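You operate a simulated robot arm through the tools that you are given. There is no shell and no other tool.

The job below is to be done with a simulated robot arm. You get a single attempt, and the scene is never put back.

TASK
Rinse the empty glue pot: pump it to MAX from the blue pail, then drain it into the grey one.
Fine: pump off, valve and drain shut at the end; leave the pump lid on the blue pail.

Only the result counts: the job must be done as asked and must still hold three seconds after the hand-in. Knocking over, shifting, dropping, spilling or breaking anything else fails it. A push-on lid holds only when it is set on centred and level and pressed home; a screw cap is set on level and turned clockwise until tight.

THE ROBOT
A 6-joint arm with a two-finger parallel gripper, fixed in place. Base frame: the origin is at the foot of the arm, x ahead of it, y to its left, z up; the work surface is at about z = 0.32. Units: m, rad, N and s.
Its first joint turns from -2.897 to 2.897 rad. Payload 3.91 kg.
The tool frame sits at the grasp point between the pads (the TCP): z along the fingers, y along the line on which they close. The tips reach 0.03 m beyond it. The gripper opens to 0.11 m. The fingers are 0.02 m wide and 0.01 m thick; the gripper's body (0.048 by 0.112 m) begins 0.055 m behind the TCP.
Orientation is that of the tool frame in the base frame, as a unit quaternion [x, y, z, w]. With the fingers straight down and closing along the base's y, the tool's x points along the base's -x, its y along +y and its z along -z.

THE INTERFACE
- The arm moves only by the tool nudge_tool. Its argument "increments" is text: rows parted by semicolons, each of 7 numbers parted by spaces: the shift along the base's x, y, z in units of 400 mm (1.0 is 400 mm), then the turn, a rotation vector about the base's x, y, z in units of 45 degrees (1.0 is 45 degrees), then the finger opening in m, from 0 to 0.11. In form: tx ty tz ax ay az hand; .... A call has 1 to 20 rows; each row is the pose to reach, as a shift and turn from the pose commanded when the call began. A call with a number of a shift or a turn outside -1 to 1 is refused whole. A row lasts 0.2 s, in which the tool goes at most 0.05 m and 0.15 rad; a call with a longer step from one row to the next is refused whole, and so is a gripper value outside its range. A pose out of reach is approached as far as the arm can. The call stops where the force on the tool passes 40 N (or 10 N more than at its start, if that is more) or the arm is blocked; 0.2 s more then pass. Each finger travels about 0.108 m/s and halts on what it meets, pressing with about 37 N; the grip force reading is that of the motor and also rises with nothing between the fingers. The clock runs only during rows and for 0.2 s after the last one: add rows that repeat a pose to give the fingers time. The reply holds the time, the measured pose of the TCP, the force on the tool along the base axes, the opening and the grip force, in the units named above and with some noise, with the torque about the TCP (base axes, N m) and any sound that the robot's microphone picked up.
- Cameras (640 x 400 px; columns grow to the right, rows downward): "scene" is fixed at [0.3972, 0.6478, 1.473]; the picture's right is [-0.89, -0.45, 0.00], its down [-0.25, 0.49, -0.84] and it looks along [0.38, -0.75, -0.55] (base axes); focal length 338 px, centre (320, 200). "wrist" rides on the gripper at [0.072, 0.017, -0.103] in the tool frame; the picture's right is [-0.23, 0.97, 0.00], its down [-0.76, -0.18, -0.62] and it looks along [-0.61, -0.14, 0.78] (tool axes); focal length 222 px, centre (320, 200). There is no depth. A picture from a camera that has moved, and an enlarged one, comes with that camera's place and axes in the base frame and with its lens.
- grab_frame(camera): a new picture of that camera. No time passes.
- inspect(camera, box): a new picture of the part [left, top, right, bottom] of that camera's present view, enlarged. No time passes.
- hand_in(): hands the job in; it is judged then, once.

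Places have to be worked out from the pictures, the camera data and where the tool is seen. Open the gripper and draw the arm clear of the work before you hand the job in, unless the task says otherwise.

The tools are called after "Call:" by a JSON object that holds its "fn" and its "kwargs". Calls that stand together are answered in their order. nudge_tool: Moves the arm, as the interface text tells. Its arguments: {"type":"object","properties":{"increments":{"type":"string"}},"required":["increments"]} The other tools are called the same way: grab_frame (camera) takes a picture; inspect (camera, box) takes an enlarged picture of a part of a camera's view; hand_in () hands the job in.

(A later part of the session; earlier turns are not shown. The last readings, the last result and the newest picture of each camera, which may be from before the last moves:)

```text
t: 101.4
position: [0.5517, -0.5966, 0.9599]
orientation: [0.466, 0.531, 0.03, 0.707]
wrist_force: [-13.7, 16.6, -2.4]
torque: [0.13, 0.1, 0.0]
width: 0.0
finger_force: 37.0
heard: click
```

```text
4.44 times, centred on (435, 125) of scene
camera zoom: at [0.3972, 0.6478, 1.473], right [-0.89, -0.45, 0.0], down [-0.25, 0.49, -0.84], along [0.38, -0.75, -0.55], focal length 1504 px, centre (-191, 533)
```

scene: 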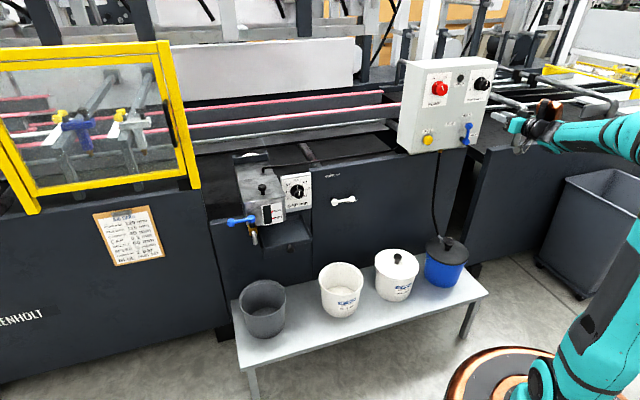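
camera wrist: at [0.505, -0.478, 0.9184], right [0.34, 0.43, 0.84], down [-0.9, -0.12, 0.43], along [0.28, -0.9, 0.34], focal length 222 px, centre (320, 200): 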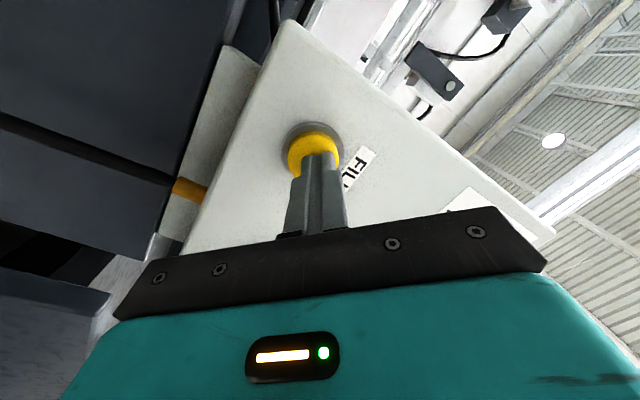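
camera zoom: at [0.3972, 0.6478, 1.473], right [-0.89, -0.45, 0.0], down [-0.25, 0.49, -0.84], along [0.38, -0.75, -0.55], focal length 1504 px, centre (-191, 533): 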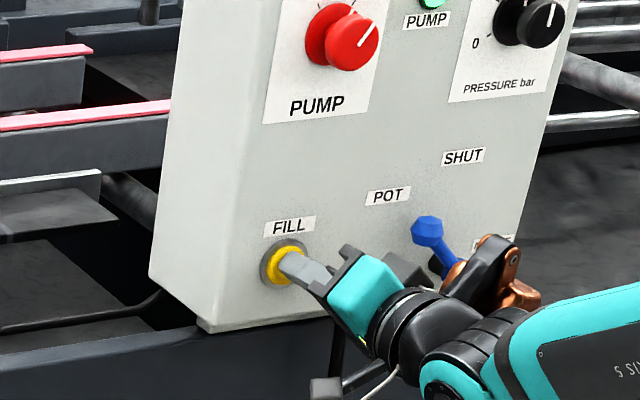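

A click, and the gauge just started to show liquid. I hold the button for 1 s and measure the rate.

Call:
{"fn": "nudge_tool", "kwargs": {"increments": "0 0 0 0 0 0 0; 0 0 0 0 0 0 0; 0 0 0 0 0 0 0; 0 0 0 0 0 0 0"}}

Call:
{"fn": "inspect", "kwargs": {"camera": "scene", "box": [255, 195, 285, 235]}}

```text
t: 102.4
position: [0.552, -0.5961, 0.9597]
orientation: [0.465, 0.531, 0.03, 0.708]
wrist_force: [-14.8, 16.8, -3.1]
torque: [0.11, 0.09, 0.03]
width: 0.0004
finger_force: 36.6
```

```text
10.00 times, centred on (270, 215) of scene
camera zoom: at [0.3972, 0.6478, 1.473], right [-0.89, -0.45, 0.0], down [-0.25, 0.49, -0.84], along [0.38, -0.75, -0.55], focal length 3384 px, centre (820, 50)
```

zoom: 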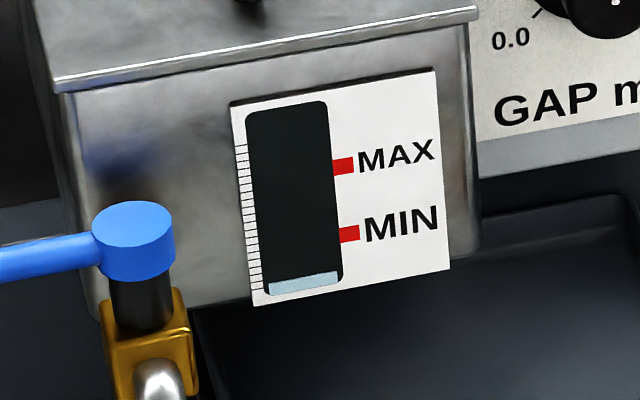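

Level rises ~10 px/s of ~117 px to MAX. I hold for another 4 s and check.

Call:
{"fn": "nudge_tool", "kwargs": {"increments": "0 0 0 0 0 0 0; 0 0 0 0 0 0 0; 0 0 0 0 0 0 0; 0 0 0 0 0 0 0; 0 0 0 0 0 0 0; 0 0 0 0 0 0 0; 0 0 0 0 0 0 0; 0 0 0 0 0 0 0; 0 0 0 0 0 0 0; 0 0 0 0 0 0 0; 0 0 0 0 0 0 0; 0 0 0 0 0 0 0; 0 0 0 0 0 0 0; 0 0 0 0 0 0 0; 0 0 0 0 0 0 0; 0 0 0 0 0 0 0; 0 0 0 0 0 0 0; 0 0 0 0 0 0 0; 0 0 0 0 0 0 0"}}

Call:
{"fn": "inspect", "kwargs": {"camera": "scene", "box": [255, 195, 285, 235]}}

```text
t: 106.4
position: [0.5518, -0.5961, 0.9601]
orientation: [0.465, 0.531, 0.03, 0.708]
wrist_force: [-16.7, 14.8, 0.7]
torque: [0.02, 0.01, -0.08]
width: 0.0002
finger_force: 36.8
```

```text
10.00 times, centred on (270, 215) of scene
camera zoom: at [0.3972, 0.6478, 1.473], right [-0.89, -0.45, 0.0], down [-0.25, 0.49, -0.84], along [0.38, -0.75, -0.55], focal length 3384 px, centre (820, 50)
```

zoom: 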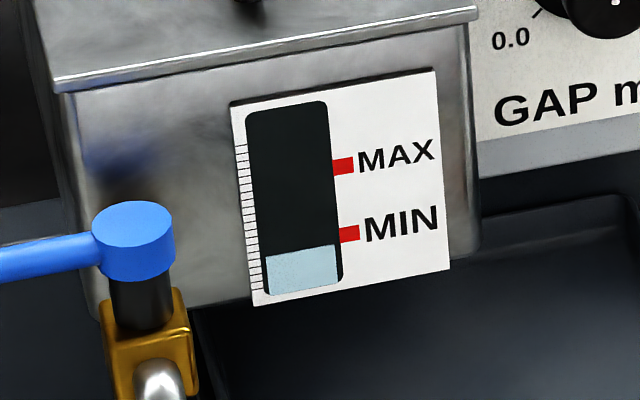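

~6.8 px/s; about 11.5 s remain to MAX. Hold 4 s more.

Call:
{"fn": "nudge_tool", "kwargs": {"increments": "0 0 0 0 0 0 0; 0 0 0 0 0 0 0; 0 0 0 0 0 0 0; 0 0 0 0 0 0 0; 0 0 0 0 0 0 0; 0 0 0 0 0 0 0; 0 0 0 0 0 0 0; 0 0 0 0 0 0 0; 0 0 0 0 0 0 0; 0 0 0 0 0 0 0; 0 0 0 0 0 0 0; 0 0 0 0 0 0 0; 0 0 0 0 0 0 0; 0 0 0 0 0 0 0; 0 0 0 0 0 0 0; 0 0 0 0 0 0 0; 0 0 0 0 0 0 0; 0 0 0 0 0 0 0; 0 0 0 0 0 0 0"}}

Call:
{"fn": "inspect", "kwargs": {"camera": "scene", "box": [255, 195, 285, 235]}}

```text
t: 110.4
position: [0.5508, -0.5966, 0.9589]
orientation: [0.465, 0.531, 0.029, 0.708]
wrist_force: [-16.6, 14.8, 1.3]
torque: [0.01, 0.01, -0.09]
width: 0.0
finger_force: 36.8
```

```text
10.00 times, centred on (270, 215) of scene
camera zoom: at [0.3972, 0.6478, 1.473], right [-0.89, -0.45, 0.0], down [-0.25, 0.49, -0.84], along [0.38, -0.75, -0.55], focal length 3384 px, centre (820, 50)
```

zoom: 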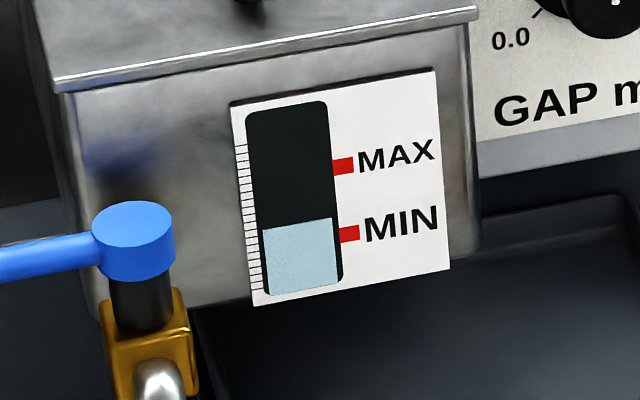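

Level passed MIN; ~51 px (≈7.5 s) to MAX. Hold 4 s more.

Call:
{"fn": "nudge_tool", "kwargs": {"increments": "0 0 0 0 0 0 0; 0 0 0 0 0 0 0; 0 0 0 0 0 0 0; 0 0 0 0 0 0 0; 0 0 0 0 0 0 0; 0 0 0 0 0 0 0; 0 0 0 0 0 0 0; 0 0 0 0 0 0 0; 0 0 0 0 0 0 0; 0 0 0 0 0 0 0; 0 0 0 0 0 0 0; 0 0 0 0 0 0 0; 0 0 0 0 0 0 0; 0 0 0 0 0 0 0; 0 0 0 0 0 0 0; 0 0 0 0 0 0 0; 0 0 0 0 0 0 0; 0 0 0 0 0 0 0; 0 0 0 0 0 0 0"}}

Call:
{"fn": "inspect", "kwargs": {"camera": "scene", "box": [255, 195, 285, 235]}}

```text
t: 114.4
position: [0.5521, -0.5966, 0.9593]
orientation: [0.465, 0.531, 0.029, 0.708]
wrist_force: [-16.3, 15.6, 0.8]
torque: [0.0, 0.02, -0.09]
width: 0.0002
finger_force: 37.3
```

```text
10.00 times, centred on (270, 215) of scene
camera zoom: at [0.3972, 0.6478, 1.473], right [-0.89, -0.45, 0.0], down [-0.25, 0.49, -0.84], along [0.38, -0.75, -0.55], focal length 3384 px, centre (820, 50)
```

zoom: 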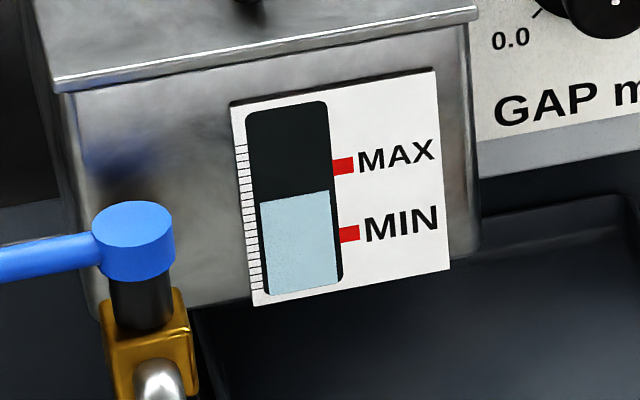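

~23 px (3.4 s) to go. Hold 2.4 s, then fine steps.

Call:
{"fn": "nudge_tool", "kwargs": {"increments": "0 0 0 0 0 0 0; 0 0 0 0 0 0 0; 0 0 0 0 0 0 0; 0 0 0 0 0 0 0; 0 0 0 0 0 0 0; 0 0 0 0 0 0 0; 0 0 0 0 0 0 0; 0 0 0 0 0 0 0; 0 0 0 0 0 0 0; 0 0 0 0 0 0 0; 0 0 0 0 0 0 0"}}

Call:
{"fn": "inspect", "kwargs": {"camera": "scene", "box": [260, 200, 280, 225]}}

```text
t: 116.8
position: [0.5521, -0.5956, 0.9587]
orientation: [0.465, 0.531, 0.029, 0.708]
wrist_force: [-16.2, 15.3, 1.2]
torque: [0.01, 0.02, -0.07]
width: 0.0
finger_force: 36.9
```

```text
16.00 times, centred on (270, 212) of scene
camera zoom: at [0.3972, 0.6478, 1.473], right [-0.89, -0.45, 0.0], down [-0.25, 0.49, -0.84], along [0.38, -0.75, -0.55], focal length 5415 px, centre (1120, 0)
```

zoom: 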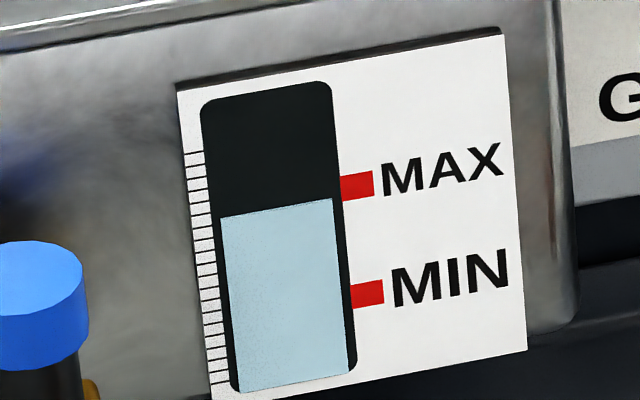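

~7 px (≈0.65 s) below the MAX mark's centre. I hold 0.4 s more and then release the button.

Call:
{"fn": "nudge_tool", "kwargs": {"increments": "0 0 0 0 0 0 0; 0 0 0 0 0 0 0; -0.03 0.03 0 0 0 0 0; -0.08 0.08 0 0 0 0 0; -0.13 0.13 0 0 0 0 0"}}

Call:
{"fn": "inspect", "kwargs": {"camera": "scene", "box": [260, 200, 280, 225]}}

Call:
{"fn": "inspect", "kwargs": {"camera": "scene", "box": [395, 50, 535, 170]}}

```text
t: 118.0
position: [0.5003, -0.5448, 0.9579]
orientation: [0.466, 0.531, 0.03, 0.708]
wrist_force: [1.0, 0.2, -0.3]
torque: [-0.01, -0.03, 0.05]
width: 0.0001
finger_force: 37.2
```

```text
16.00 times, centred on (270, 212) of scene
camera zoom: at [0.3972, 0.6478, 1.473], right [-0.89, -0.45, 0.0], down [-0.25, 0.49, -0.84], along [0.38, -0.75, -0.55], focal length 5415 px, centre (1120, 0)
```

zoom: 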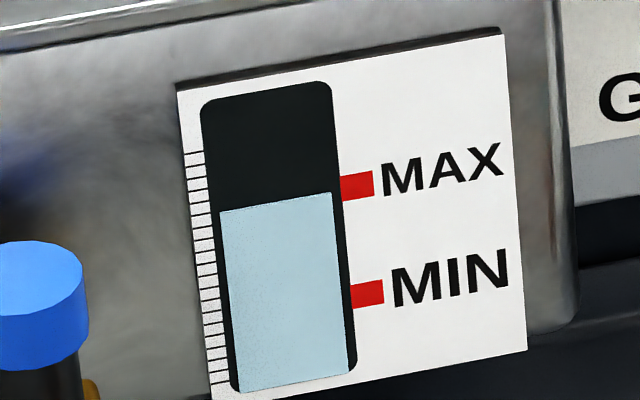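

```text
3.33 times, centred on (465, 110) of scene
camera zoom: at [0.3972, 0.6478, 1.473], right [-0.89, -0.45, 0.0], down [-0.25, 0.49, -0.84], along [0.38, -0.75, -0.55], focal length 1128 px, centre (-163, 500)
```

zoom: 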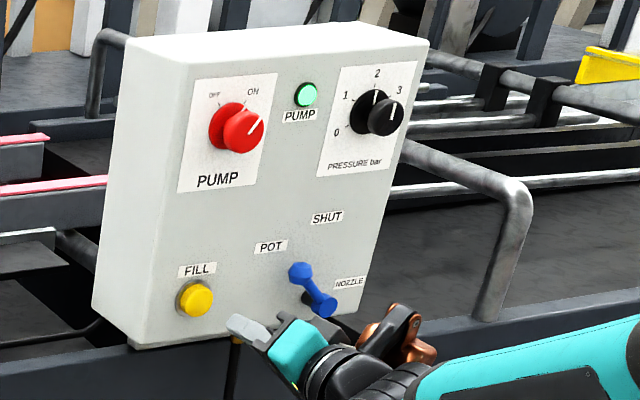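

The level sits on the MAX mark's centre and the button is released. Now pump OFF: I un-yaw and go up in front of the red knob, then roll to 90°.

Call:
{"fn": "nudge_tool", "kwargs": {"increments": "-0.03 0.03 0.02 0 0 0 0.03; -0.06 0.046 0.1 0 0 -0.03 0.06; -0.06 0.046 0.2 0 0 -0.06 0.065; -0.06 0.046 0.3 0 0 -0.09 0.065; -0.06 0.046 0.4 0 0 -0.133 0.065; -0.06 0.046 0.48 0 0 -0.133 0.065; -0.06 0.046 0.48 0 0 -0.133 0.065"}}

Call:
{"fn": "nudge_tool", "kwargs": {"increments": "0 0 0 0.1 -0.1 0 0.065; 0 0 0 0.2 -0.2 0 0.065; 0 0 0 0.3 -0.3 0 0.065; 0 0 0 0.4 -0.4 0 0.065; 0 0 0 0.5 -0.5 0 0.065; 0 0 0 0.6 -0.6 0 0.065; 0 0 0 0.707 -0.707 0 0.065; 0 0 0 0.707 -0.707 0 0.065"}}

Call:
{"fn": "grab_frame", "kwargs": {"camera": "wrist"}}

Call:
{"fn": "inspect", "kwargs": {"camera": "scene", "box": [260, 200, 280, 225]}}

```text
t: 119.6
position: [0.4761, -0.5265, 1.1521]
orientation: [0.493, 0.506, -0.007, 0.708]
wrist_force: [-0.3, 0.2, 0.0]
torque: [0.0, 0.01, -0.02]
width: 0.0651
finger_force: 0.1
```

```text
t: 121.4
position: [0.4767, -0.5257, 1.1518]
orientation: [0.649, 0.278, 0.263, 0.657]
wrist_force: [0.3, -0.1, -0.3]
torque: [-0.01, 0.0, 0.02]
width: 0.0651
finger_force: 0.0
```

```text
taken
camera wrist: at [0.4542, -0.4023, 1.1663], right [-0.15, -0.14, 0.98], down [-0.98, -0.1, -0.16], along [0.12, -0.98, -0.12], focal length 222 px, centre (320, 200)
```

wrist: 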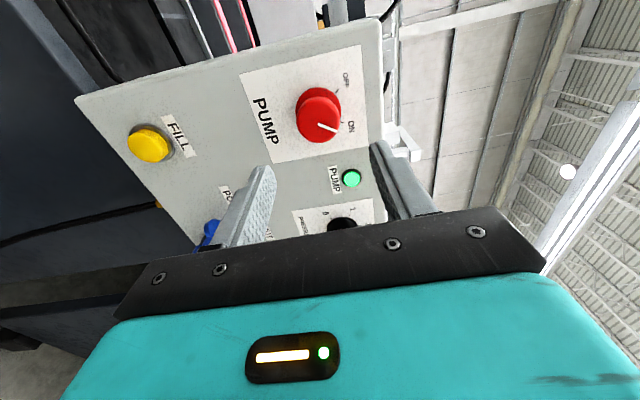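

```text
16.00 times, centred on (270, 212) of scene
camera zoom: at [0.3972, 0.6478, 1.473], right [-0.89, -0.45, 0.0], down [-0.25, 0.49, -0.84], along [0.38, -0.75, -0.55], focal length 5415 px, centre (1120, 0)
```

zoom: 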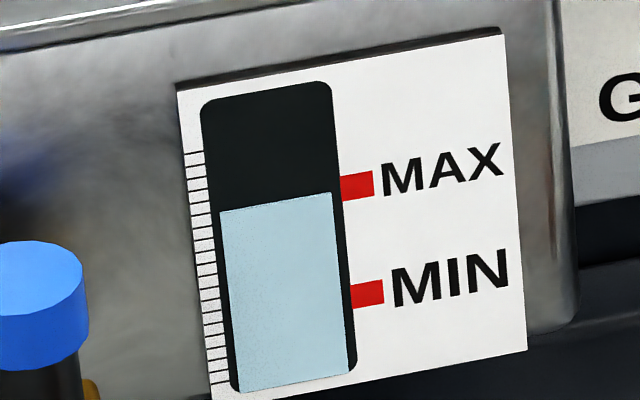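

Level steady at MAX. Knob centre measured at t≈-0.035, z≈1.151; I advance and grip it.

Call:
{"fn": "nudge_tool", "kwargs": {"increments": "0.045 -0.045 -0.002 0 0 0 0.065; 0.09 -0.09 -0.004 0 0 0 0.065; 0.135 -0.135 -0.004 0 0 0 0.065; 0.1697 -0.1697 -0.004 0 0 0 0.065; 0.1697 -0.1697 -0.004 0 0 0 0.05; 0.1697 -0.1697 -0.004 0 0 0 0.03; 0.1697 -0.1697 -0.004 0 0 0 0.0; 0.1697 -0.1697 -0.004 0 0 0 0.0"}}

Call:
{"fn": "nudge_tool", "kwargs": {"increments": "0 0 0 -0.08 0.08 0 0; 0 0 0 -0.16 0.16 0 0; 0 0 0 -0.24 0.24 0 0"}}

```text
t: 123.2
position: [0.5435, -0.5934, 1.1512]
orientation: [0.649, 0.277, 0.263, 0.658]
wrist_force: [1.2, -1.3, 1.3]
torque: [-0.03, 0.01, -0.07]
width: 0.0416
finger_force: 45.1
```

```text
t: 124.0
position: [0.5432, -0.5926, 1.1495]
orientation: [0.605, 0.363, 0.173, 0.687]
wrist_force: [-7.7, 11.9, 2.8]
torque: [-0.02, -0.01, 0.21]
width: 0.0416
finger_force: 45.2
```

Turning smoothly. Continue counter-clockwise in portions, easing the axial load slightly.

Call:
{"fn": "nudge_tool", "kwargs": {"increments": "-0.001 0.001 0 -0.08 0.08 0 0; -0.001 0.001 0 -0.16 0.16 0 0; -0.001 0.001 0 -0.24 0.24 0 0; -0.001 0.001 0 -0.32 0.32 0 0"}}

Call:
{"fn": "nudge_tool", "kwargs": {"increments": "0 0 0 -0.08 0.08 0 0; 0 0 0 -0.16 0.16 0 0; 0 0 0 -0.24 0.24 0 0; 0 0 0 -0.32 0.32 0 0"}}

Call:
{"fn": "inspect", "kwargs": {"camera": "scene", "box": [395, 30, 535, 150]}}

```text
t: 125.0
position: [0.543, -0.5936, 1.1502]
orientation: [0.531, 0.464, 0.05, 0.707]
wrist_force: [12.9, -2.7, 15.3]
torque: [-0.17, -0.19, 0.29]
width: 0.0418
finger_force: 45.2
```

```text
t: 126.0
position: [0.5436, -0.5923, 1.1493]
orientation: [0.441, 0.552, -0.076, 0.704]
wrist_force: [13.6, 0.2, 14.9]
torque: [-0.27, -0.27, 0.18]
width: 0.0416
finger_force: 45.4
```

```text
3.33 times, centred on (465, 90) of scene
camera zoom: at [0.3972, 0.6478, 1.473], right [-0.89, -0.45, 0.0], down [-0.25, 0.49, -0.84], along [0.38, -0.75, -0.55], focal length 1128 px, centre (-163, 567)
```

zoom: 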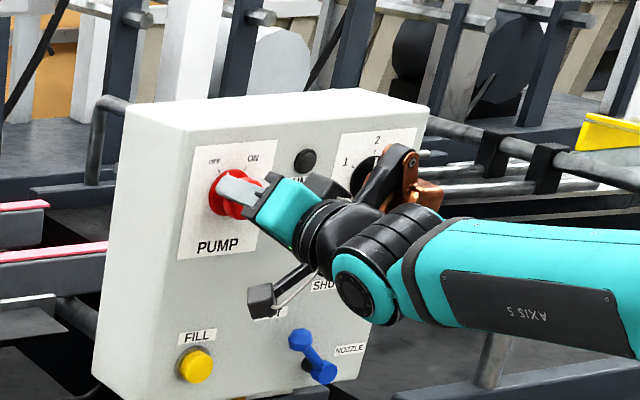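

Lamp off already at ~55°. I continue to the OFF mark (35° more).

Call:
{"fn": "nudge_tool", "kwargs": {"increments": "0.002 0.002 0.003 -0.08 0.08 0 0; 0.002 0.002 0.003 -0.16 0.16 0 0; 0.002 0.002 0.003 -0.24 0.24 0 0; 0.002 0.002 0.003 -0.32 0.32 0 0"}}

Call:
{"fn": "nudge_tool", "kwargs": {"increments": "0 0 0 -0.08 0.08 0 0; 0 0 0 -0.16 0.16 0 0; 0 0 0 -0.23 0.23 0 0"}}

Call:
{"fn": "grab_frame", "kwargs": {"camera": "wrist"}}

```text
t: 127.0
position: [0.5443, -0.5935, 1.1508]
orientation: [0.337, 0.622, -0.199, 0.678]
wrist_force: [0.1, 1.9, 0.1]
torque: [0.45, -0.44, 0.06]
width: 0.0414
finger_force: 44.7
```

```text
t: 127.8
position: [0.5438, -0.5928, 1.1508]
orientation: [0.256, 0.659, -0.283, 0.647]
wrist_force: [-4.3, -1.8, -1.6]
torque: [0.5, -0.51, -0.09]
width: 0.0415
finger_force: 44.7
```

```text
taken
camera wrist: at [0.48, -0.5113, 1.0782], right [0.69, 0.7, 0.18], down [-0.54, 0.34, 0.77], along [0.47, -0.63, 0.61], focal length 222 px, centre (320, 200)
```

wrist: 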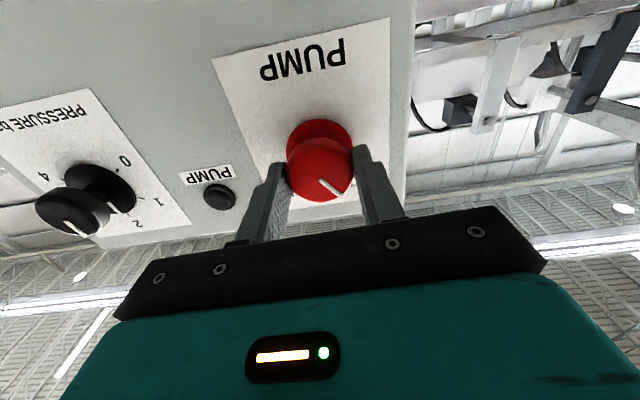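

Strong resisting torque about the axis and lamp dark: the knob is at its OFF stop. I release, back off and verify.

Call:
{"fn": "nudge_tool", "kwargs": {"increments": "0 0 0 0 0 0 0.03; 0 0 0 0 0 0 0.05; 0 0 0 0 0 0 0.065; 0 0 0 0 0 0 0.065; -0.04 0.04 0 0 0 0 0.065; -0.09 0.09 0 0 0 0 0.065; -0.14 0.14 0 0 0 0 0.065; -0.19 0.19 0 0 0 0 0.065; -0.19 0.19 0 0 0 0 0.065"}}

Call:
{"fn": "inspect", "kwargs": {"camera": "scene", "box": [395, 30, 535, 150]}}

Call:
{"fn": "inspect", "kwargs": {"camera": "scene", "box": [260, 200, 280, 225]}}

```text
t: 129.8
position: [0.4671, -0.5155, 1.1503]
orientation: [0.256, 0.659, -0.283, 0.648]
wrist_force: [-1.3, 0.8, 0.9]
torque: [0.0, 0.01, 0.0]
width: 0.0651
finger_force: 0.1
```

```text
3.33 times, centred on (465, 90) of scene
camera zoom: at [0.3972, 0.6478, 1.473], right [-0.89, -0.45, 0.0], down [-0.25, 0.49, -0.84], along [0.38, -0.75, -0.55], focal length 1128 px, centre (-163, 567)
```

zoom: 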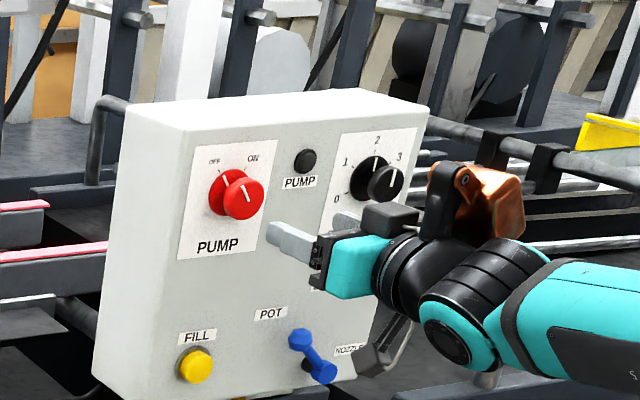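

```text
16.00 times, centred on (270, 212) of scene
camera zoom: at [0.3972, 0.6478, 1.473], right [-0.89, -0.45, 0.0], down [-0.25, 0.49, -0.84], along [0.38, -0.75, -0.55], focal length 5415 px, centre (1120, 0)
```

zoom: 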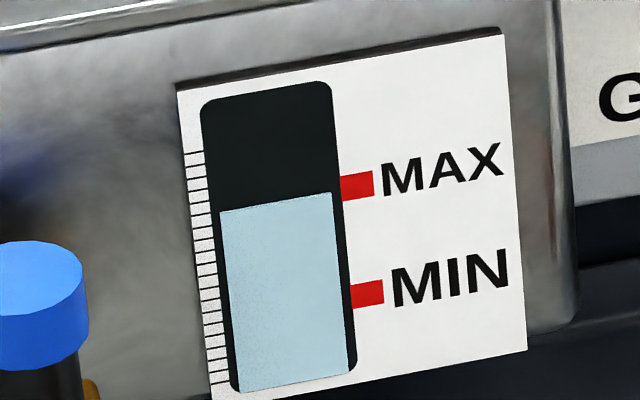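

Pump is OFF, lamp dark, level holds at MAX. Next the valve: I go in front of the lever ball (t≈-0.150, z≈0.982).

Call:
{"fn": "nudge_tool", "kwargs": {"increments": "-0.039 -0.043 -0.082 0.01 -0.01 0 0.06; -0.078 -0.086 -0.165 0.02 -0.02 0 0.06; -0.118 -0.128 -0.247 0.03 -0.03 0 0.06; -0.157 -0.171 -0.33 0.037 -0.037 0 0.06; -0.196 -0.214 -0.4125 0.037 -0.037 0 0.06; -0.196 -0.214 -0.4125 0.037 -0.037 0 0.06"}}

Call:
{"fn": "grab_frame", "kwargs": {"camera": "wrist"}}

```text
t: 131.2
position: [0.3896, -0.6009, 0.9865]
orientation: [0.268, 0.654, -0.269, 0.654]
wrist_force: [0.2, -0.5, 0.2]
torque: [-0.02, -0.01, 0.01]
width: 0.0601
finger_force: 0.0
```

```text
taken
camera wrist: at [0.3282, -0.5176, 0.9137], right [0.69, 0.69, 0.23], down [-0.57, 0.31, 0.76], along [0.46, -0.65, 0.61], focal length 222 px, centre (320, 200)
```

wrist: 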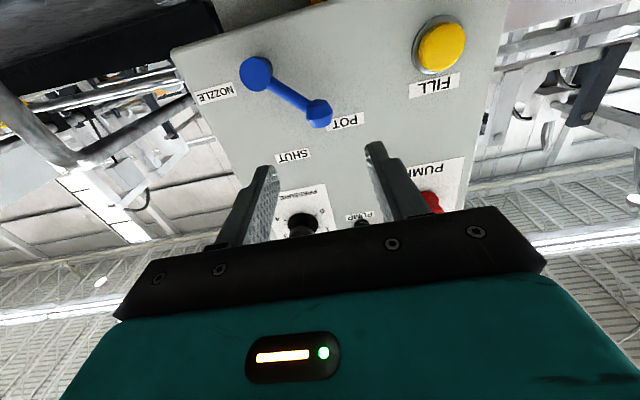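

Ball is between the fingers' line. Advance and cage it.

Call:
{"fn": "nudge_tool", "kwargs": {"increments": "0.047 -0.048 0 0 0 0 0.06; 0.095 -0.097 -0.003 0 0 0 0.06; 0.14 -0.143 -0.005 0 0 0 0.06; 0.187 -0.191 -0.005 0 0 0 0.06; 0.187 -0.191 -0.005 0 0 0 0.05; 0.187 -0.191 -0.005 0 0 0 0.045; 0.187 -0.191 -0.005 0 0 0 0.045"}}

Call:
{"fn": "grab_frame", "kwargs": {"camera": "wrist"}}

```text
t: 132.8
position: [0.4654, -0.6805, 0.9849]
orientation: [0.269, 0.654, -0.27, 0.653]
wrist_force: [0.8, -0.2, 1.0]
torque: [-0.01, -0.04, -0.02]
width: 0.0451
finger_force: 0.0
```

```text
taken
camera wrist: at [0.4041, -0.5959, 0.9124], right [0.69, 0.69, 0.23], down [-0.57, 0.31, 0.76], along [0.46, -0.65, 0.61], focal length 222 px, centre (320, 200)
```

wrist: 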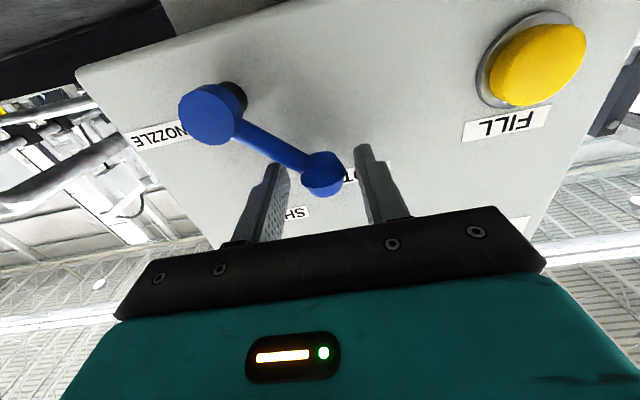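

Caged. I sweep the lever back right along its arc to vertical, then close the fingers to centre it at SHUT.

Call:
{"fn": "nudge_tool", "kwargs": {"increments": "-0.016 -0.016 0.014 0 0 0 0.045; -0.032 -0.032 0.024 0 0 0 0.045; -0.048 -0.048 0.032 0 0 0 0.045; -0.064 -0.064 0.038 0 0 0 0.045; -0.0778 -0.0778 0.04 0 0 0 0.045; -0.0778 -0.0778 0.04 0 0 0 0.04; -0.0778 -0.0778 0.04 0 0 0 0.033; -0.0778 -0.0778 0.04 0 0 0 0.029; -0.0778 -0.0778 0.04 0 0 0 0.027; -0.0778 -0.0778 0.04 0 0 0 0.027"}}

Call:
{"fn": "grab_frame", "kwargs": {"camera": "wrist"}}

Call:
{"fn": "inspect", "kwargs": {"camera": "scene", "box": [395, 80, 535, 170]}}

```text
t: 135.0
position: [0.4333, -0.7095, 0.9992]
orientation: [0.269, 0.654, -0.269, 0.654]
wrist_force: [-0.8, -1.5, 0.1]
torque: [-0.01, 0.04, 0.03]
width: 0.0279
finger_force: 30.6
```

```text
taken
camera wrist: at [0.3716, -0.6256, 0.9273], right [0.69, 0.69, 0.23], down [-0.57, 0.31, 0.76], along [0.46, -0.65, 0.61], focal length 222 px, centre (320, 200)
```

wrist: 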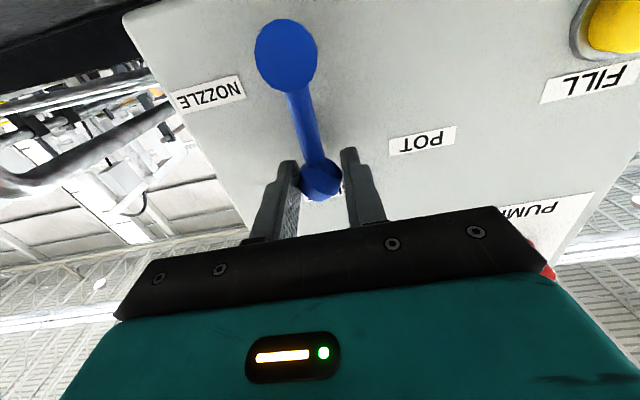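

```text
4.44 times, centred on (465, 125) of scene
camera zoom: at [0.3972, 0.6478, 1.473], right [-0.89, -0.45, 0.0], down [-0.25, 0.49, -0.84], along [0.38, -0.75, -0.55], focal length 1504 px, centre (-324, 533)
```

zoom: 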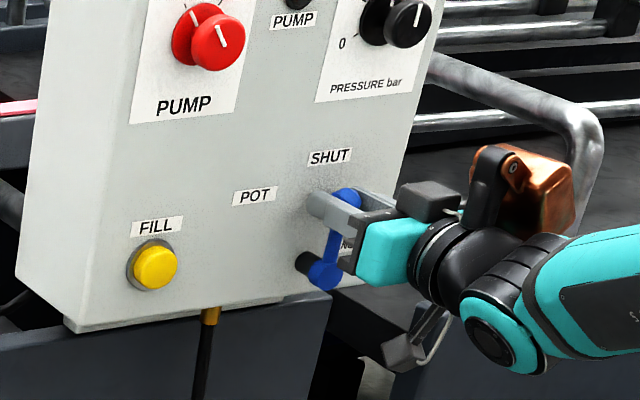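

The lever is back upright at SHUT, the same as originally. I open and back away.

Call:
{"fn": "nudge_tool", "kwargs": {"increments": "0 0 0 0 0 0 0.04; 0 0 0 0 0 0 0.055; 0 0 0 0 0 0 0.055; -0.05 0.05 0 0 0 0 0.055; -0.1 0.1 0 0 0 0 0.055; -0.15 0.15 0 0 0 0 0.055; -0.2 0.2 0 0 0 0 0.055; -0.25 0.25 0 0 0 0 0.055; -0.25 0.25 0 0 0 0 0.055"}}

Call:
{"fn": "inspect", "kwargs": {"camera": "scene", "box": [420, 100, 490, 155]}}

Call:
{"fn": "grab_frame", "kwargs": {"camera": "scene"}}

Call:
{"fn": "inspect", "kwargs": {"camera": "scene", "box": [220, 230, 500, 400]}}

```text
t: 137.0
position: [0.332, -0.6101, 0.9998]
orientation: [0.269, 0.654, -0.27, 0.654]
wrist_force: [0.1, 0.8, 0.4]
torque: [0.0, -0.03, -0.01]
width: 0.0549
finger_force: 0.0
```

```text
7.27 times, centred on (455, 128) of scene
camera zoom: at [0.3972, 0.6478, 1.473], right [-0.89, -0.45, 0.0], down [-0.25, 0.49, -0.84], along [0.38, -0.75, -0.55], focal length 2461 px, centre (-662, 727)
```

zoom: 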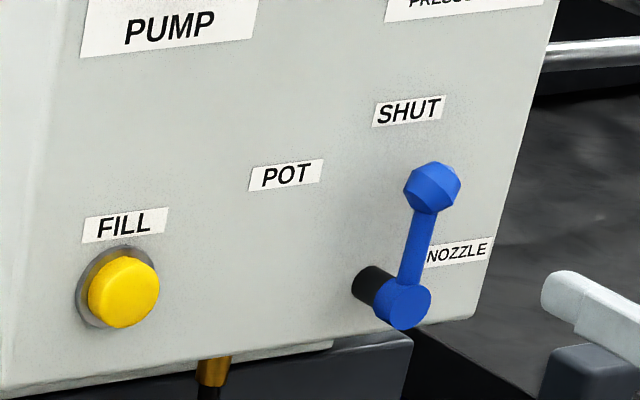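

```text
taken
```

scene: 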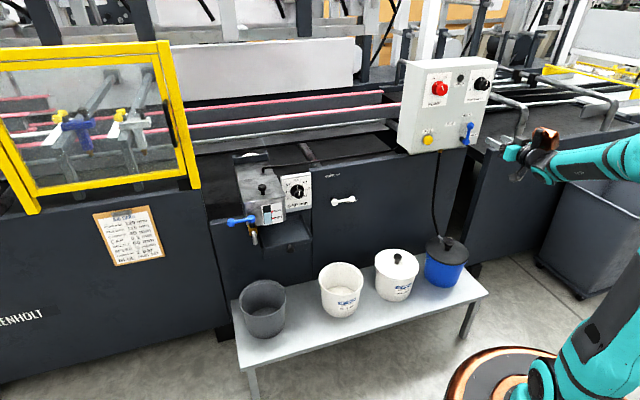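

```text
2.29 times, centred on (360, 315) of scene
camera zoom: at [0.3972, 0.6478, 1.473], right [-0.89, -0.45, 0.0], down [-0.25, 0.49, -0.84], along [0.38, -0.75, -0.55], focal length 774 px, centre (229, -63)
```

zoom: 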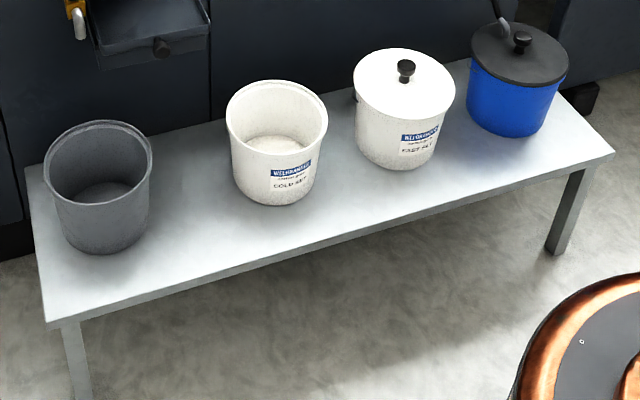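

All panel controls are back: pump off, valve SHUT. Spout end computes to (p 0.75, t 0.67), inside the grey pail's mouth (p 0.712, t 0.674, R≈0.088). The drain lever's ball is at about (1.066, -0.020, 0.795). I pitch the tool down and swing over toward that side.

Call:
{"fn": "nudge_tool", "kwargs": {"increments": "0.05 0.1 0.015 0.125 0.125 0 0.055; 0.105 0.195 0.03 0.25 0.25 0 0.055; 0.16 0.29 0.05 0.375 0.375 0 0.055; 0.21 0.387 0.06 0.5 0.5 0 0.055; 0.26 0.484 0.08 0.625 0.625 0 0.055; 0.315 0.58 0.095 0.75 0.75 0 0.055; 0.37 0.68 0.11 0.875 0.875 0 0.055; 0.42 0.775 0.125 1.0 1.0 0 0.055; 0.42 0.775 0.125 1.0 1.0 0 0.055"}}

Call:
{"fn": "grab_frame", "kwargs": {"camera": "scene"}}

```text
t: 139.0
position: [0.5033, -0.3013, 1.0501]
orientation: [0.372, 0.9, -0.086, 0.21]
wrist_force: [-0.1, 0.4, 0.0]
torque: [-0.03, -0.02, 0.01]
width: 0.0547
finger_force: 0.1
```

```text
taken
```

scene: 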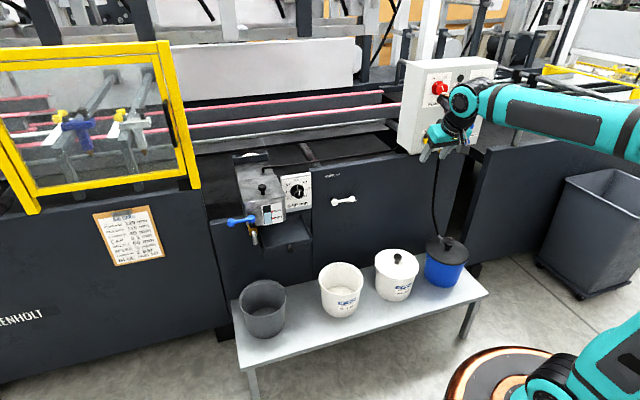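

Good. Now swing on toward (0.70, 0.05, 1.0) while rolling the tool 45° about its axis.

Call:
{"fn": "nudge_tool", "kwargs": {"increments": "0.055 0.097 -0.014 0.035 -0.035 -0.1 0.055; 0.11 0.194 -0.028 0.07 -0.07 -0.2 0.055; 0.167 0.292 -0.042 0.105 -0.105 -0.3 0.055; 0.222 0.389 -0.056 0.14 -0.14 -0.4 0.055; 0.278 0.486 -0.07 0.175 -0.175 -0.5 0.055; 0.333 0.583 -0.083 0.21 -0.21 -0.6 0.055; 0.389 0.68 -0.097 0.244 -0.244 -0.697 0.055; 0.444 0.778 -0.111 0.279 -0.279 -0.796 0.055; 0.5 0.875 -0.125 0.314 -0.314 -0.896 0.055; 0.5 0.875 -0.125 0.314 -0.314 -0.896 0.055"}}

Call:
{"fn": "grab_frame", "kwargs": {"camera": "wrist"}}

Call:
{"fn": "grab_frame", "kwargs": {"camera": "scene"}}

```text
t: 141.2
position: [0.7009, 0.0478, 1.0004]
orientation: [0.688, 0.688, 0.001, 0.23]
wrist_force: [0.3, 0.0, 0.3]
torque: [0.01, 0.03, 0.01]
width: 0.0549
finger_force: 0.1
```

```text
taken
camera wrist: at [0.688, 0.1494, 1.0757], right [0.91, -0.16, 0.38], down [-0.41, -0.54, 0.74], along [0.08, -0.83, -0.55], focal length 222 px, centre (320, 200)
```

wrist: 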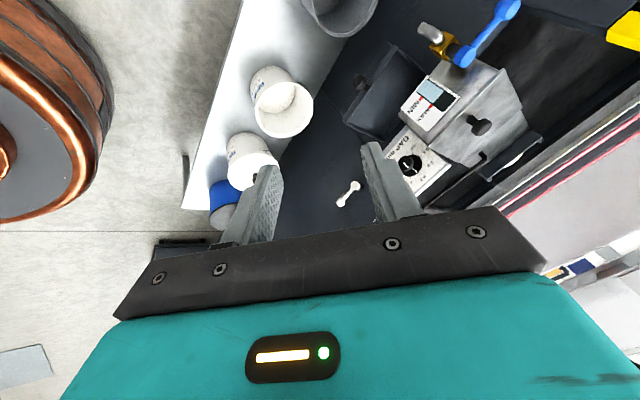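

```text
taken
```

scene: 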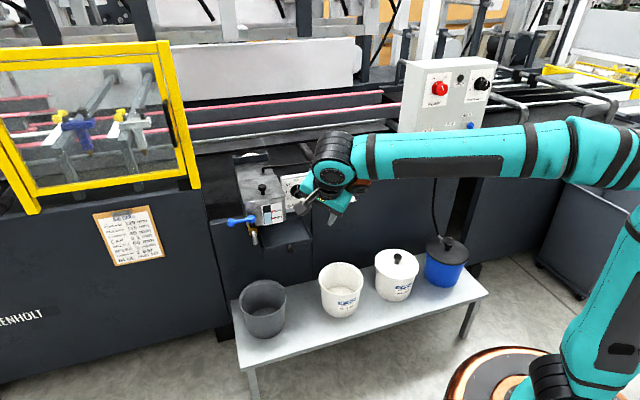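

Good view of the pot and drain from here; I enlarge the drain area to triangulate the lever and spout.

Call:
{"fn": "inspect", "kwargs": {"camera": "wrist", "box": [280, 0, 560, 140]}}

```text
2.29 times, centred on (420, 70) of wrist
camera zoom: at [0.688, 0.1494, 1.0757], right [0.91, -0.16, 0.38], down [-0.41, -0.54, 0.74], along [0.08, -0.83, -0.55], focal length 508 px, centre (91, 497)
```

zoom: 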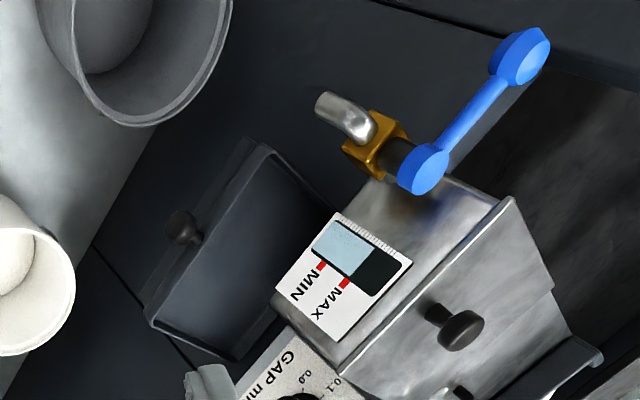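

Triangulated: lever ball ≈(1.051, -0.002, 0.812), hub ≈(1.007, -0.053, 0.812), spout mouth over the grey pail. I finish the roll (fingers will close vertically to pinch the ball) and pitch up toward a pre-grasp.

Call:
{"fn": "nudge_tool", "kwargs": {"increments": "0.035 0.035 -0.018 0.044 -0.044 -0.125 0.055; 0.07 0.07 -0.036 0.088 -0.088 -0.25 0.055; 0.1 0.1 -0.05 0.132 -0.132 -0.375 0.055; 0.14 0.14 -0.07 0.176 -0.176 -0.5 0.055; 0.175 0.175 -0.09 0.22 -0.22 -0.625 0.055; 0.21 0.21 -0.1 0.264 -0.264 -0.75 0.055; 0.25 0.25 -0.125 0.314 -0.314 -0.896 0.055; 0.25 0.25 -0.125 0.314 -0.314 -0.896 0.055"}}

Call:
{"fn": "nudge_tool", "kwargs": {"increments": "0.03 -0.01 -0.02 -0.125 -0.125 0 0.055; 0.06 -0.02 -0.05 -0.25 -0.25 0 0.055; 0.1 -0.03 -0.08 -0.375 -0.375 0 0.055; 0.14 -0.05 -0.12 -0.5 -0.5 0 0.055; 0.19 -0.07 -0.16 -0.625 -0.625 0 0.055; 0.25 -0.1 -0.21 -0.75 -0.75 0 0.055; 0.31 -0.13 -0.26 -0.875 -0.875 0 0.055; 0.37 -0.15 -0.3 -1.0 -1.0 0 0.055; 0.37 -0.15 -0.3 -1.0 -1.0 0 0.055"}}

Call:
{"fn": "grab_frame", "kwargs": {"camera": "wrist"}}

Call:
{"fn": "grab_frame", "kwargs": {"camera": "scene"}}

```text
t: 143.0
position: [0.802, 0.1501, 0.9484]
orientation: [0.899, 0.373, 0.088, 0.213]
wrist_force: [-0.8, 0.8, 0.1]
torque: [0.0, 0.0, 0.0]
width: 0.0552
finger_force: 0.1
```

```text
t: 145.0
position: [1.1362, 0.1281, 1.0347]
orientation: [0.678, 0.322, 0.196, 0.631]
wrist_force: [1.0, -0.3, -1.3]
torque: [-0.08, -0.14, -0.01]
width: 0.055
finger_force: 0.0
out of reach, approached as far as the arm can: row 2, 3, 4, 5, 6, 7, 8, 9
```

```text
taken
camera wrist: at [1.1212, 0.2525, 1.0544], right [0.02, -0.15, 0.99], down [-1.0, -0.07, 0.01], along [0.06, -0.99, -0.15], focal length 222 px, centre (320, 200)
```

wrist: 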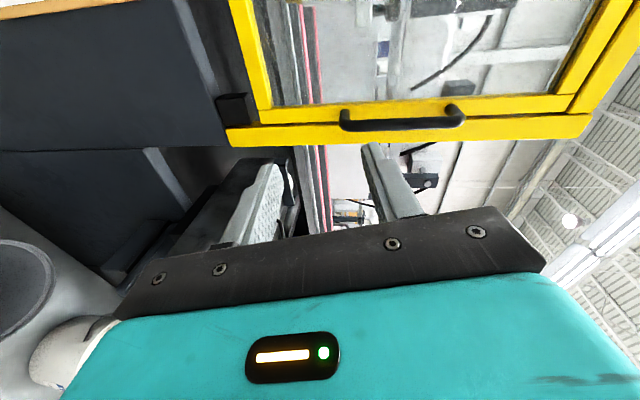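

```text
taken
```

scene: 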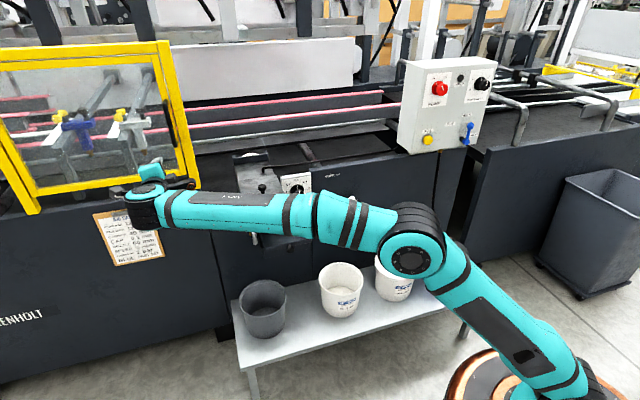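

The arm drifted to an unintended spot (out-of-reach pose), though no contact is felt. I immediately back away from the machine and return to the pitched-down pose.

Call:
{"fn": "nudge_tool", "kwargs": {"increments": "-0.08 0.08 0 0 0 0 0.055; -0.16 0.14 0 0.1 0.1 0 0.055; -0.24 0.18 -0.02 0.2 0.2 0 0.055; -0.33 0.2 -0.05 0.3 0.3 0 0.055; -0.42 0.2 -0.08 0.4 0.4 0 0.055; -0.51 0.18 -0.11 0.5 0.5 0 0.055; -0.6 0.15 -0.14 0.6 0.6 0 0.055; -0.7 0.12 -0.17 0.7 0.7 0 0.055; -0.8 0.08 -0.2 0.8 0.8 0 0.055; -0.84 0.055 -0.21 0.9 0.9 0 0.055; -0.84 0.055 -0.21 0.9 0.9 0 0.055"}}

Call:
{"fn": "grab_frame", "kwargs": {"camera": "scene"}}

Call:
{"fn": "inspect", "kwargs": {"camera": "scene", "box": [215, 175, 295, 255]}}

```text
t: 147.4
position: [0.7957, 0.1407, 0.9558]
orientation: [0.876, 0.43, 0.05, 0.213]
wrist_force: [0.2, -0.5, -0.6]
torque: [0.02, 0.03, 0.01]
width: 0.055
finger_force: 0.0
out of reach, approached as far as the arm can: row 1
```

```text
taken
```

scene: 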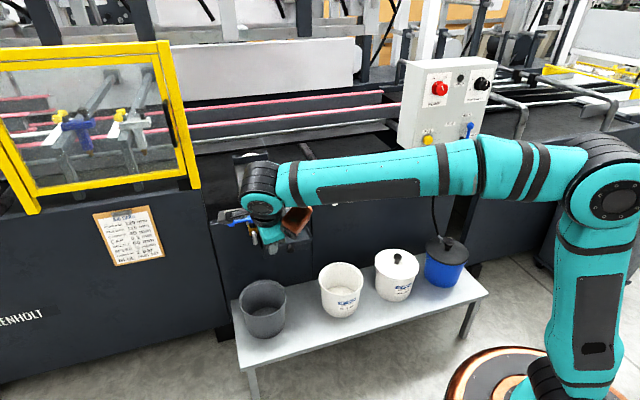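

```text
5.00 times, centred on (255, 215) of scene
camera zoom: at [0.3972, 0.6478, 1.473], right [-0.89, -0.45, 0.0], down [-0.25, 0.49, -0.84], along [0.38, -0.75, -0.55], focal length 1692 px, centre (645, 125)
```

zoom: 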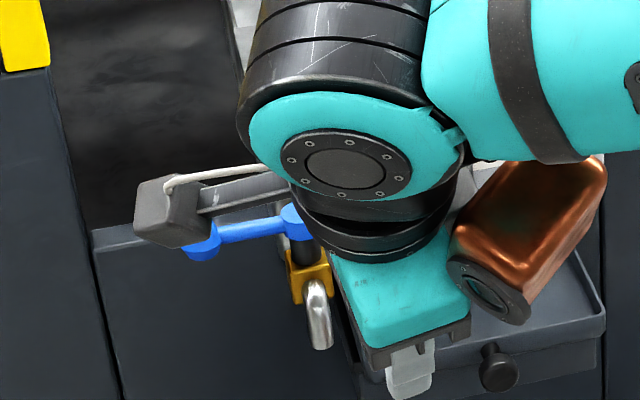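

Back in a safe pose, lever untouched. New plan: keep the tool pitched ~60° down with heading +x and hook the lever with closed fingers. I retreat slightly and turn the tool to that orientation in three steps.

Call:
{"fn": "nudge_tool", "kwargs": {"increments": "-0.08 0 0.05 -0.05 0.017 0.15 0.03; -0.16 -0.05 0.1 -0.1 0.035 0.3 0; -0.19 -0.1 0.11 -0.15 0.052 0.45 0; -0.19 -0.15 0.11 -0.2 0.069 0.6 0; -0.19 -0.15 0.11 -0.24 0.084 0.735 0; -0.19 -0.15 0.11 -0.2857 0.098 0.865 0; -0.19 -0.15 0.11 -0.2857 0.098 0.865 0"}}

Call:
{"fn": "nudge_tool", "kwargs": {"increments": "0 0 0 -0.05 0.017 0.15 0; 0 0 0 -0.1 0.035 0.3 0; 0 0 0 -0.15 0.052 0.45 0; 0 0 0 -0.2 0.069 0.6 0; 0 0 0 -0.24 0.084 0.735 0; 0 0 0 -0.2857 0.098 0.865 0; 0 0 0 -0.2857 0.098 0.865 0"}}

Call:
{"fn": "nudge_tool", "kwargs": {"increments": "0 0 0 -0.05 0.017 0.15 0; 0 0 0 -0.1 0.035 0.3 0; 0 0 0 -0.15 0.052 0.45 0; 0 0 0 -0.2 0.069 0.6 0; 0 0 0 -0.24 0.084 0.735 0; 0 0 0 -0.2857 0.098 0.865 0; 0 0 0 -0.2857 0.098 0.865 0"}}

Call:
{"fn": "grab_frame", "kwargs": {"camera": "wrist"}}

Call:
{"fn": "grab_frame", "kwargs": {"camera": "scene"}}

```text
t: 149.0
position: [0.7191, 0.0815, 1.0014]
orientation: [0.655, 0.707, 0.038, 0.262]
wrist_force: [0.3, 0.2, 0.0]
torque: [0.04, -0.03, 0.01]
width: 0.0001
finger_force: 37.3
```

```text
t: 150.6
position: [0.7191, 0.0824, 1.0007]
orientation: [0.35, 0.894, 0.021, 0.279]
wrist_force: [0.0, -0.8, 0.0]
torque: [0.0, -0.01, 0.01]
width: 0.0
finger_force: 37.3
```

```text
t: 152.2
position: [0.7196, 0.0813, 1.0009]
orientation: [0.001, 0.966, 0.001, 0.258]
wrist_force: [-0.3, 0.0, -0.3]
torque: [-0.01, -0.01, 0.0]
width: 0.0
finger_force: 36.6
```

```text
taken
camera wrist: at [0.6047, 0.0977, 1.0541], right [0.2, 0.97, 0.12], down [0.35, -0.18, 0.92], along [0.92, -0.14, -0.37], focal length 222 px, centre (320, 200)
```

wrist: 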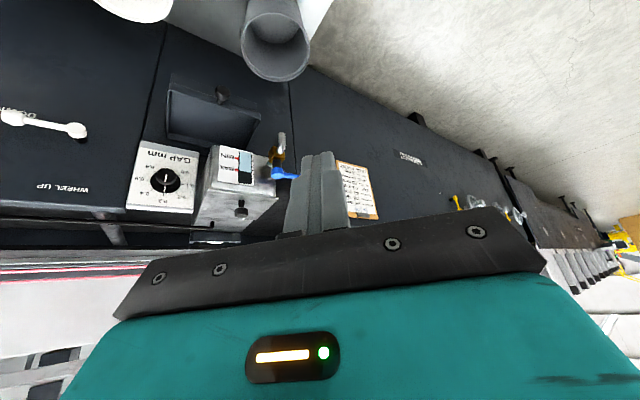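

```text
taken
```

scene: 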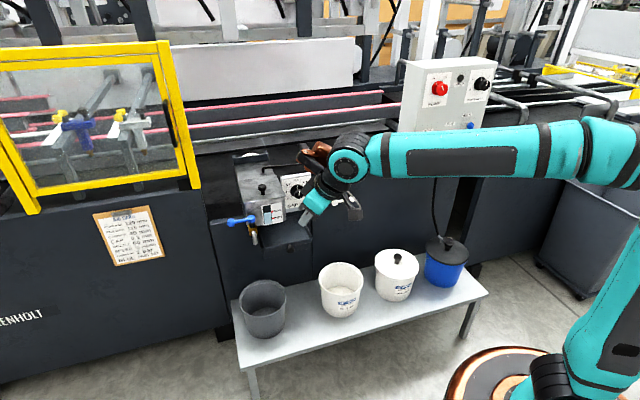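

Orientation is exactly as intended. I zoom to triangulate the lever again from this new viewpoint.

Call:
{"fn": "inspect", "kwargs": {"camera": "wrist", "box": [220, 110, 320, 200]}}

```text
4.44 times, centred on (270, 155) of wrist
camera zoom: at [0.6047, 0.0977, 1.0541], right [0.2, 0.97, 0.12], down [0.35, -0.18, 0.92], along [0.92, -0.14, -0.37], focal length 987 px, centre (542, 400)
```

zoom: 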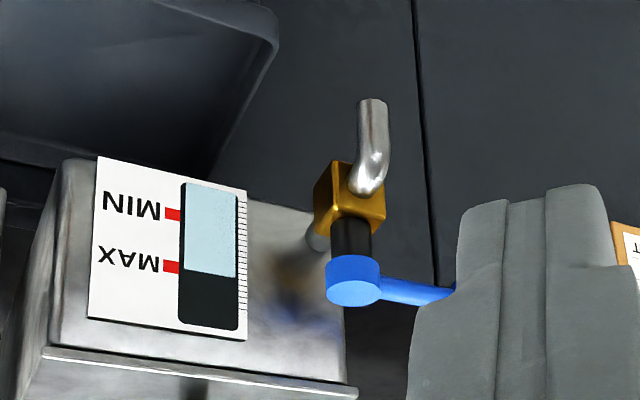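

Combining three views: hub ≈(1.000, -0.045, 0.82), ball ≈(1.0425, 0.0035, 0.82). I move closer with an offset in +y so the fingers don't hide the ball.

Call:
{"fn": "nudge_tool", "kwargs": {"increments": "0.08 0.05 -0.044 0 0 0 0; 0.16 0.1 -0.088 0 0 0 0; 0.24 0.15 -0.13 0 0 0 0; 0.325 0.2 -0.175 0 0 0 0; 0.325 0.2 -0.175 0 0 0 0"}}

Call:
{"fn": "grab_frame", "kwargs": {"camera": "wrist"}}

Call:
{"fn": "inspect", "kwargs": {"camera": "wrist", "box": [150, 90, 310, 210]}}

Call:
{"fn": "inspect", "kwargs": {"camera": "scene", "box": [215, 175, 295, 255]}}

```text
t: 153.4
position: [0.8524, 0.1604, 0.9318]
orientation: [0.001, 0.966, 0.001, 0.259]
wrist_force: [1.6, -0.5, 0.4]
torque: [0.0, 0.01, 0.04]
width: 0.0
finger_force: 37.2
```

```text
taken
camera wrist: at [0.7363, 0.1772, 0.9854], right [0.2, 0.97, 0.12], down [0.35, -0.18, 0.92], along [0.92, -0.14, -0.37], focal length 222 px, centre (320, 200)
```

wrist: 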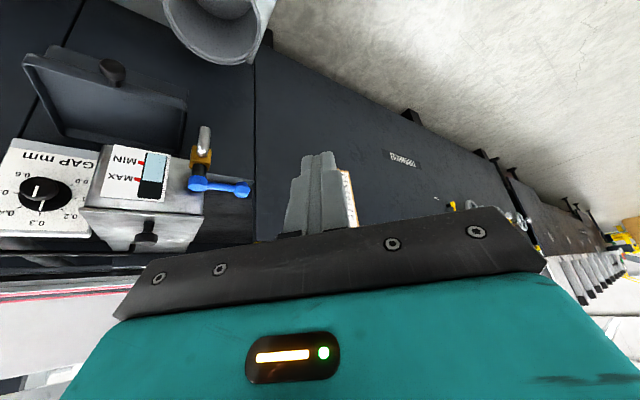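

```text
3.33 times, centred on (230, 150) of wrist
camera zoom: at [0.7363, 0.1772, 0.9854], right [0.2, 0.97, 0.12], down [0.35, -0.18, 0.92], along [0.92, -0.14, -0.37], focal length 740 px, centre (620, 367)
```

zoom: 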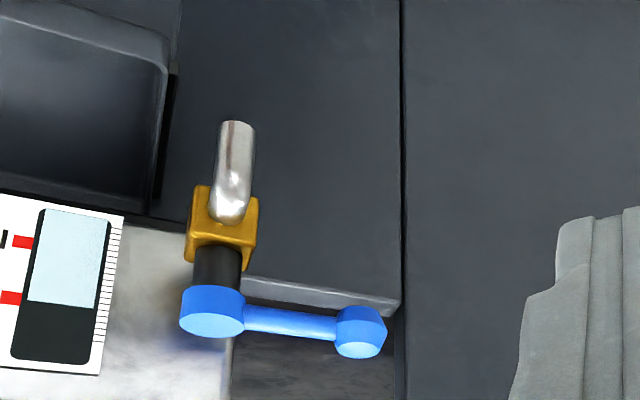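

```text
5.00 times, centred on (255, 215) of scene
camera zoom: at [0.3972, 0.6478, 1.473], right [-0.89, -0.45, 0.0], down [-0.25, 0.49, -0.84], along [0.38, -0.75, -0.55], focal length 1692 px, centre (645, 125)
```

zoom: 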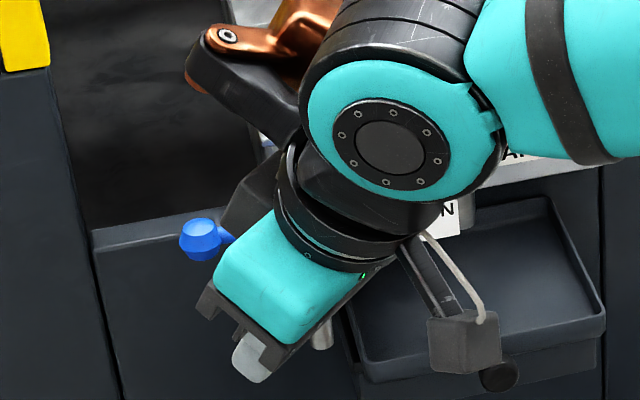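

Ball refined to (1.047, 0.000, 0.815), hub (0.995, -0.041); so the lever runs along t at p≈0.738, and the pot face is at p≈0.77. I yaw the tool −45° so that its wide body stays clear of the pot.

Call:
{"fn": "nudge_tool", "kwargs": {"increments": "0 0 0 0 0 -0.15 0; 0 0 0 0 0 -0.3 0; 0 0 0 0 0 -0.45 0; 0 0 0 0 0 -0.6 0; 0 0 0 0 0 -0.75 0; 0 0 0 0 0 -0.9 0; 0 0 0 0 0 -1.0 0; 0 0 0 0 0 -1.0 0"}}

Call:
{"fn": "grab_frame", "kwargs": {"camera": "wrist"}}

```text
t: 155.2
position: [0.8488, 0.1608, 0.9297]
orientation: [0.371, 0.892, -0.098, 0.239]
wrist_force: [0.3, 0.1, 0.2]
torque: [0.01, 0.0, -0.01]
width: 0.0
finger_force: 37.0
```

```text
taken
camera wrist: at [0.7807, 0.2531, 0.9839], right [0.83, 0.55, 0.12], down [0.12, -0.37, 0.92], along [0.55, -0.75, -0.37], focal length 222 px, centre (320, 200)
```

wrist: 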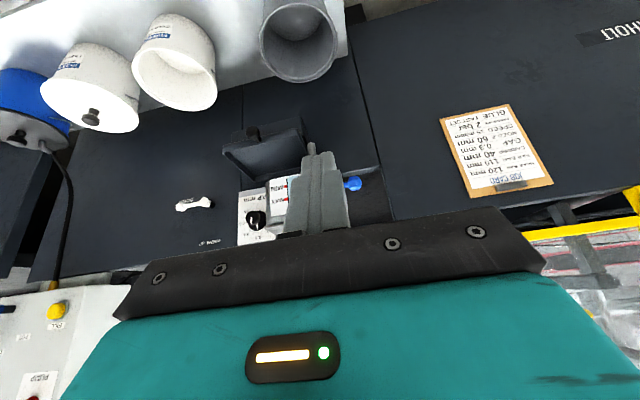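

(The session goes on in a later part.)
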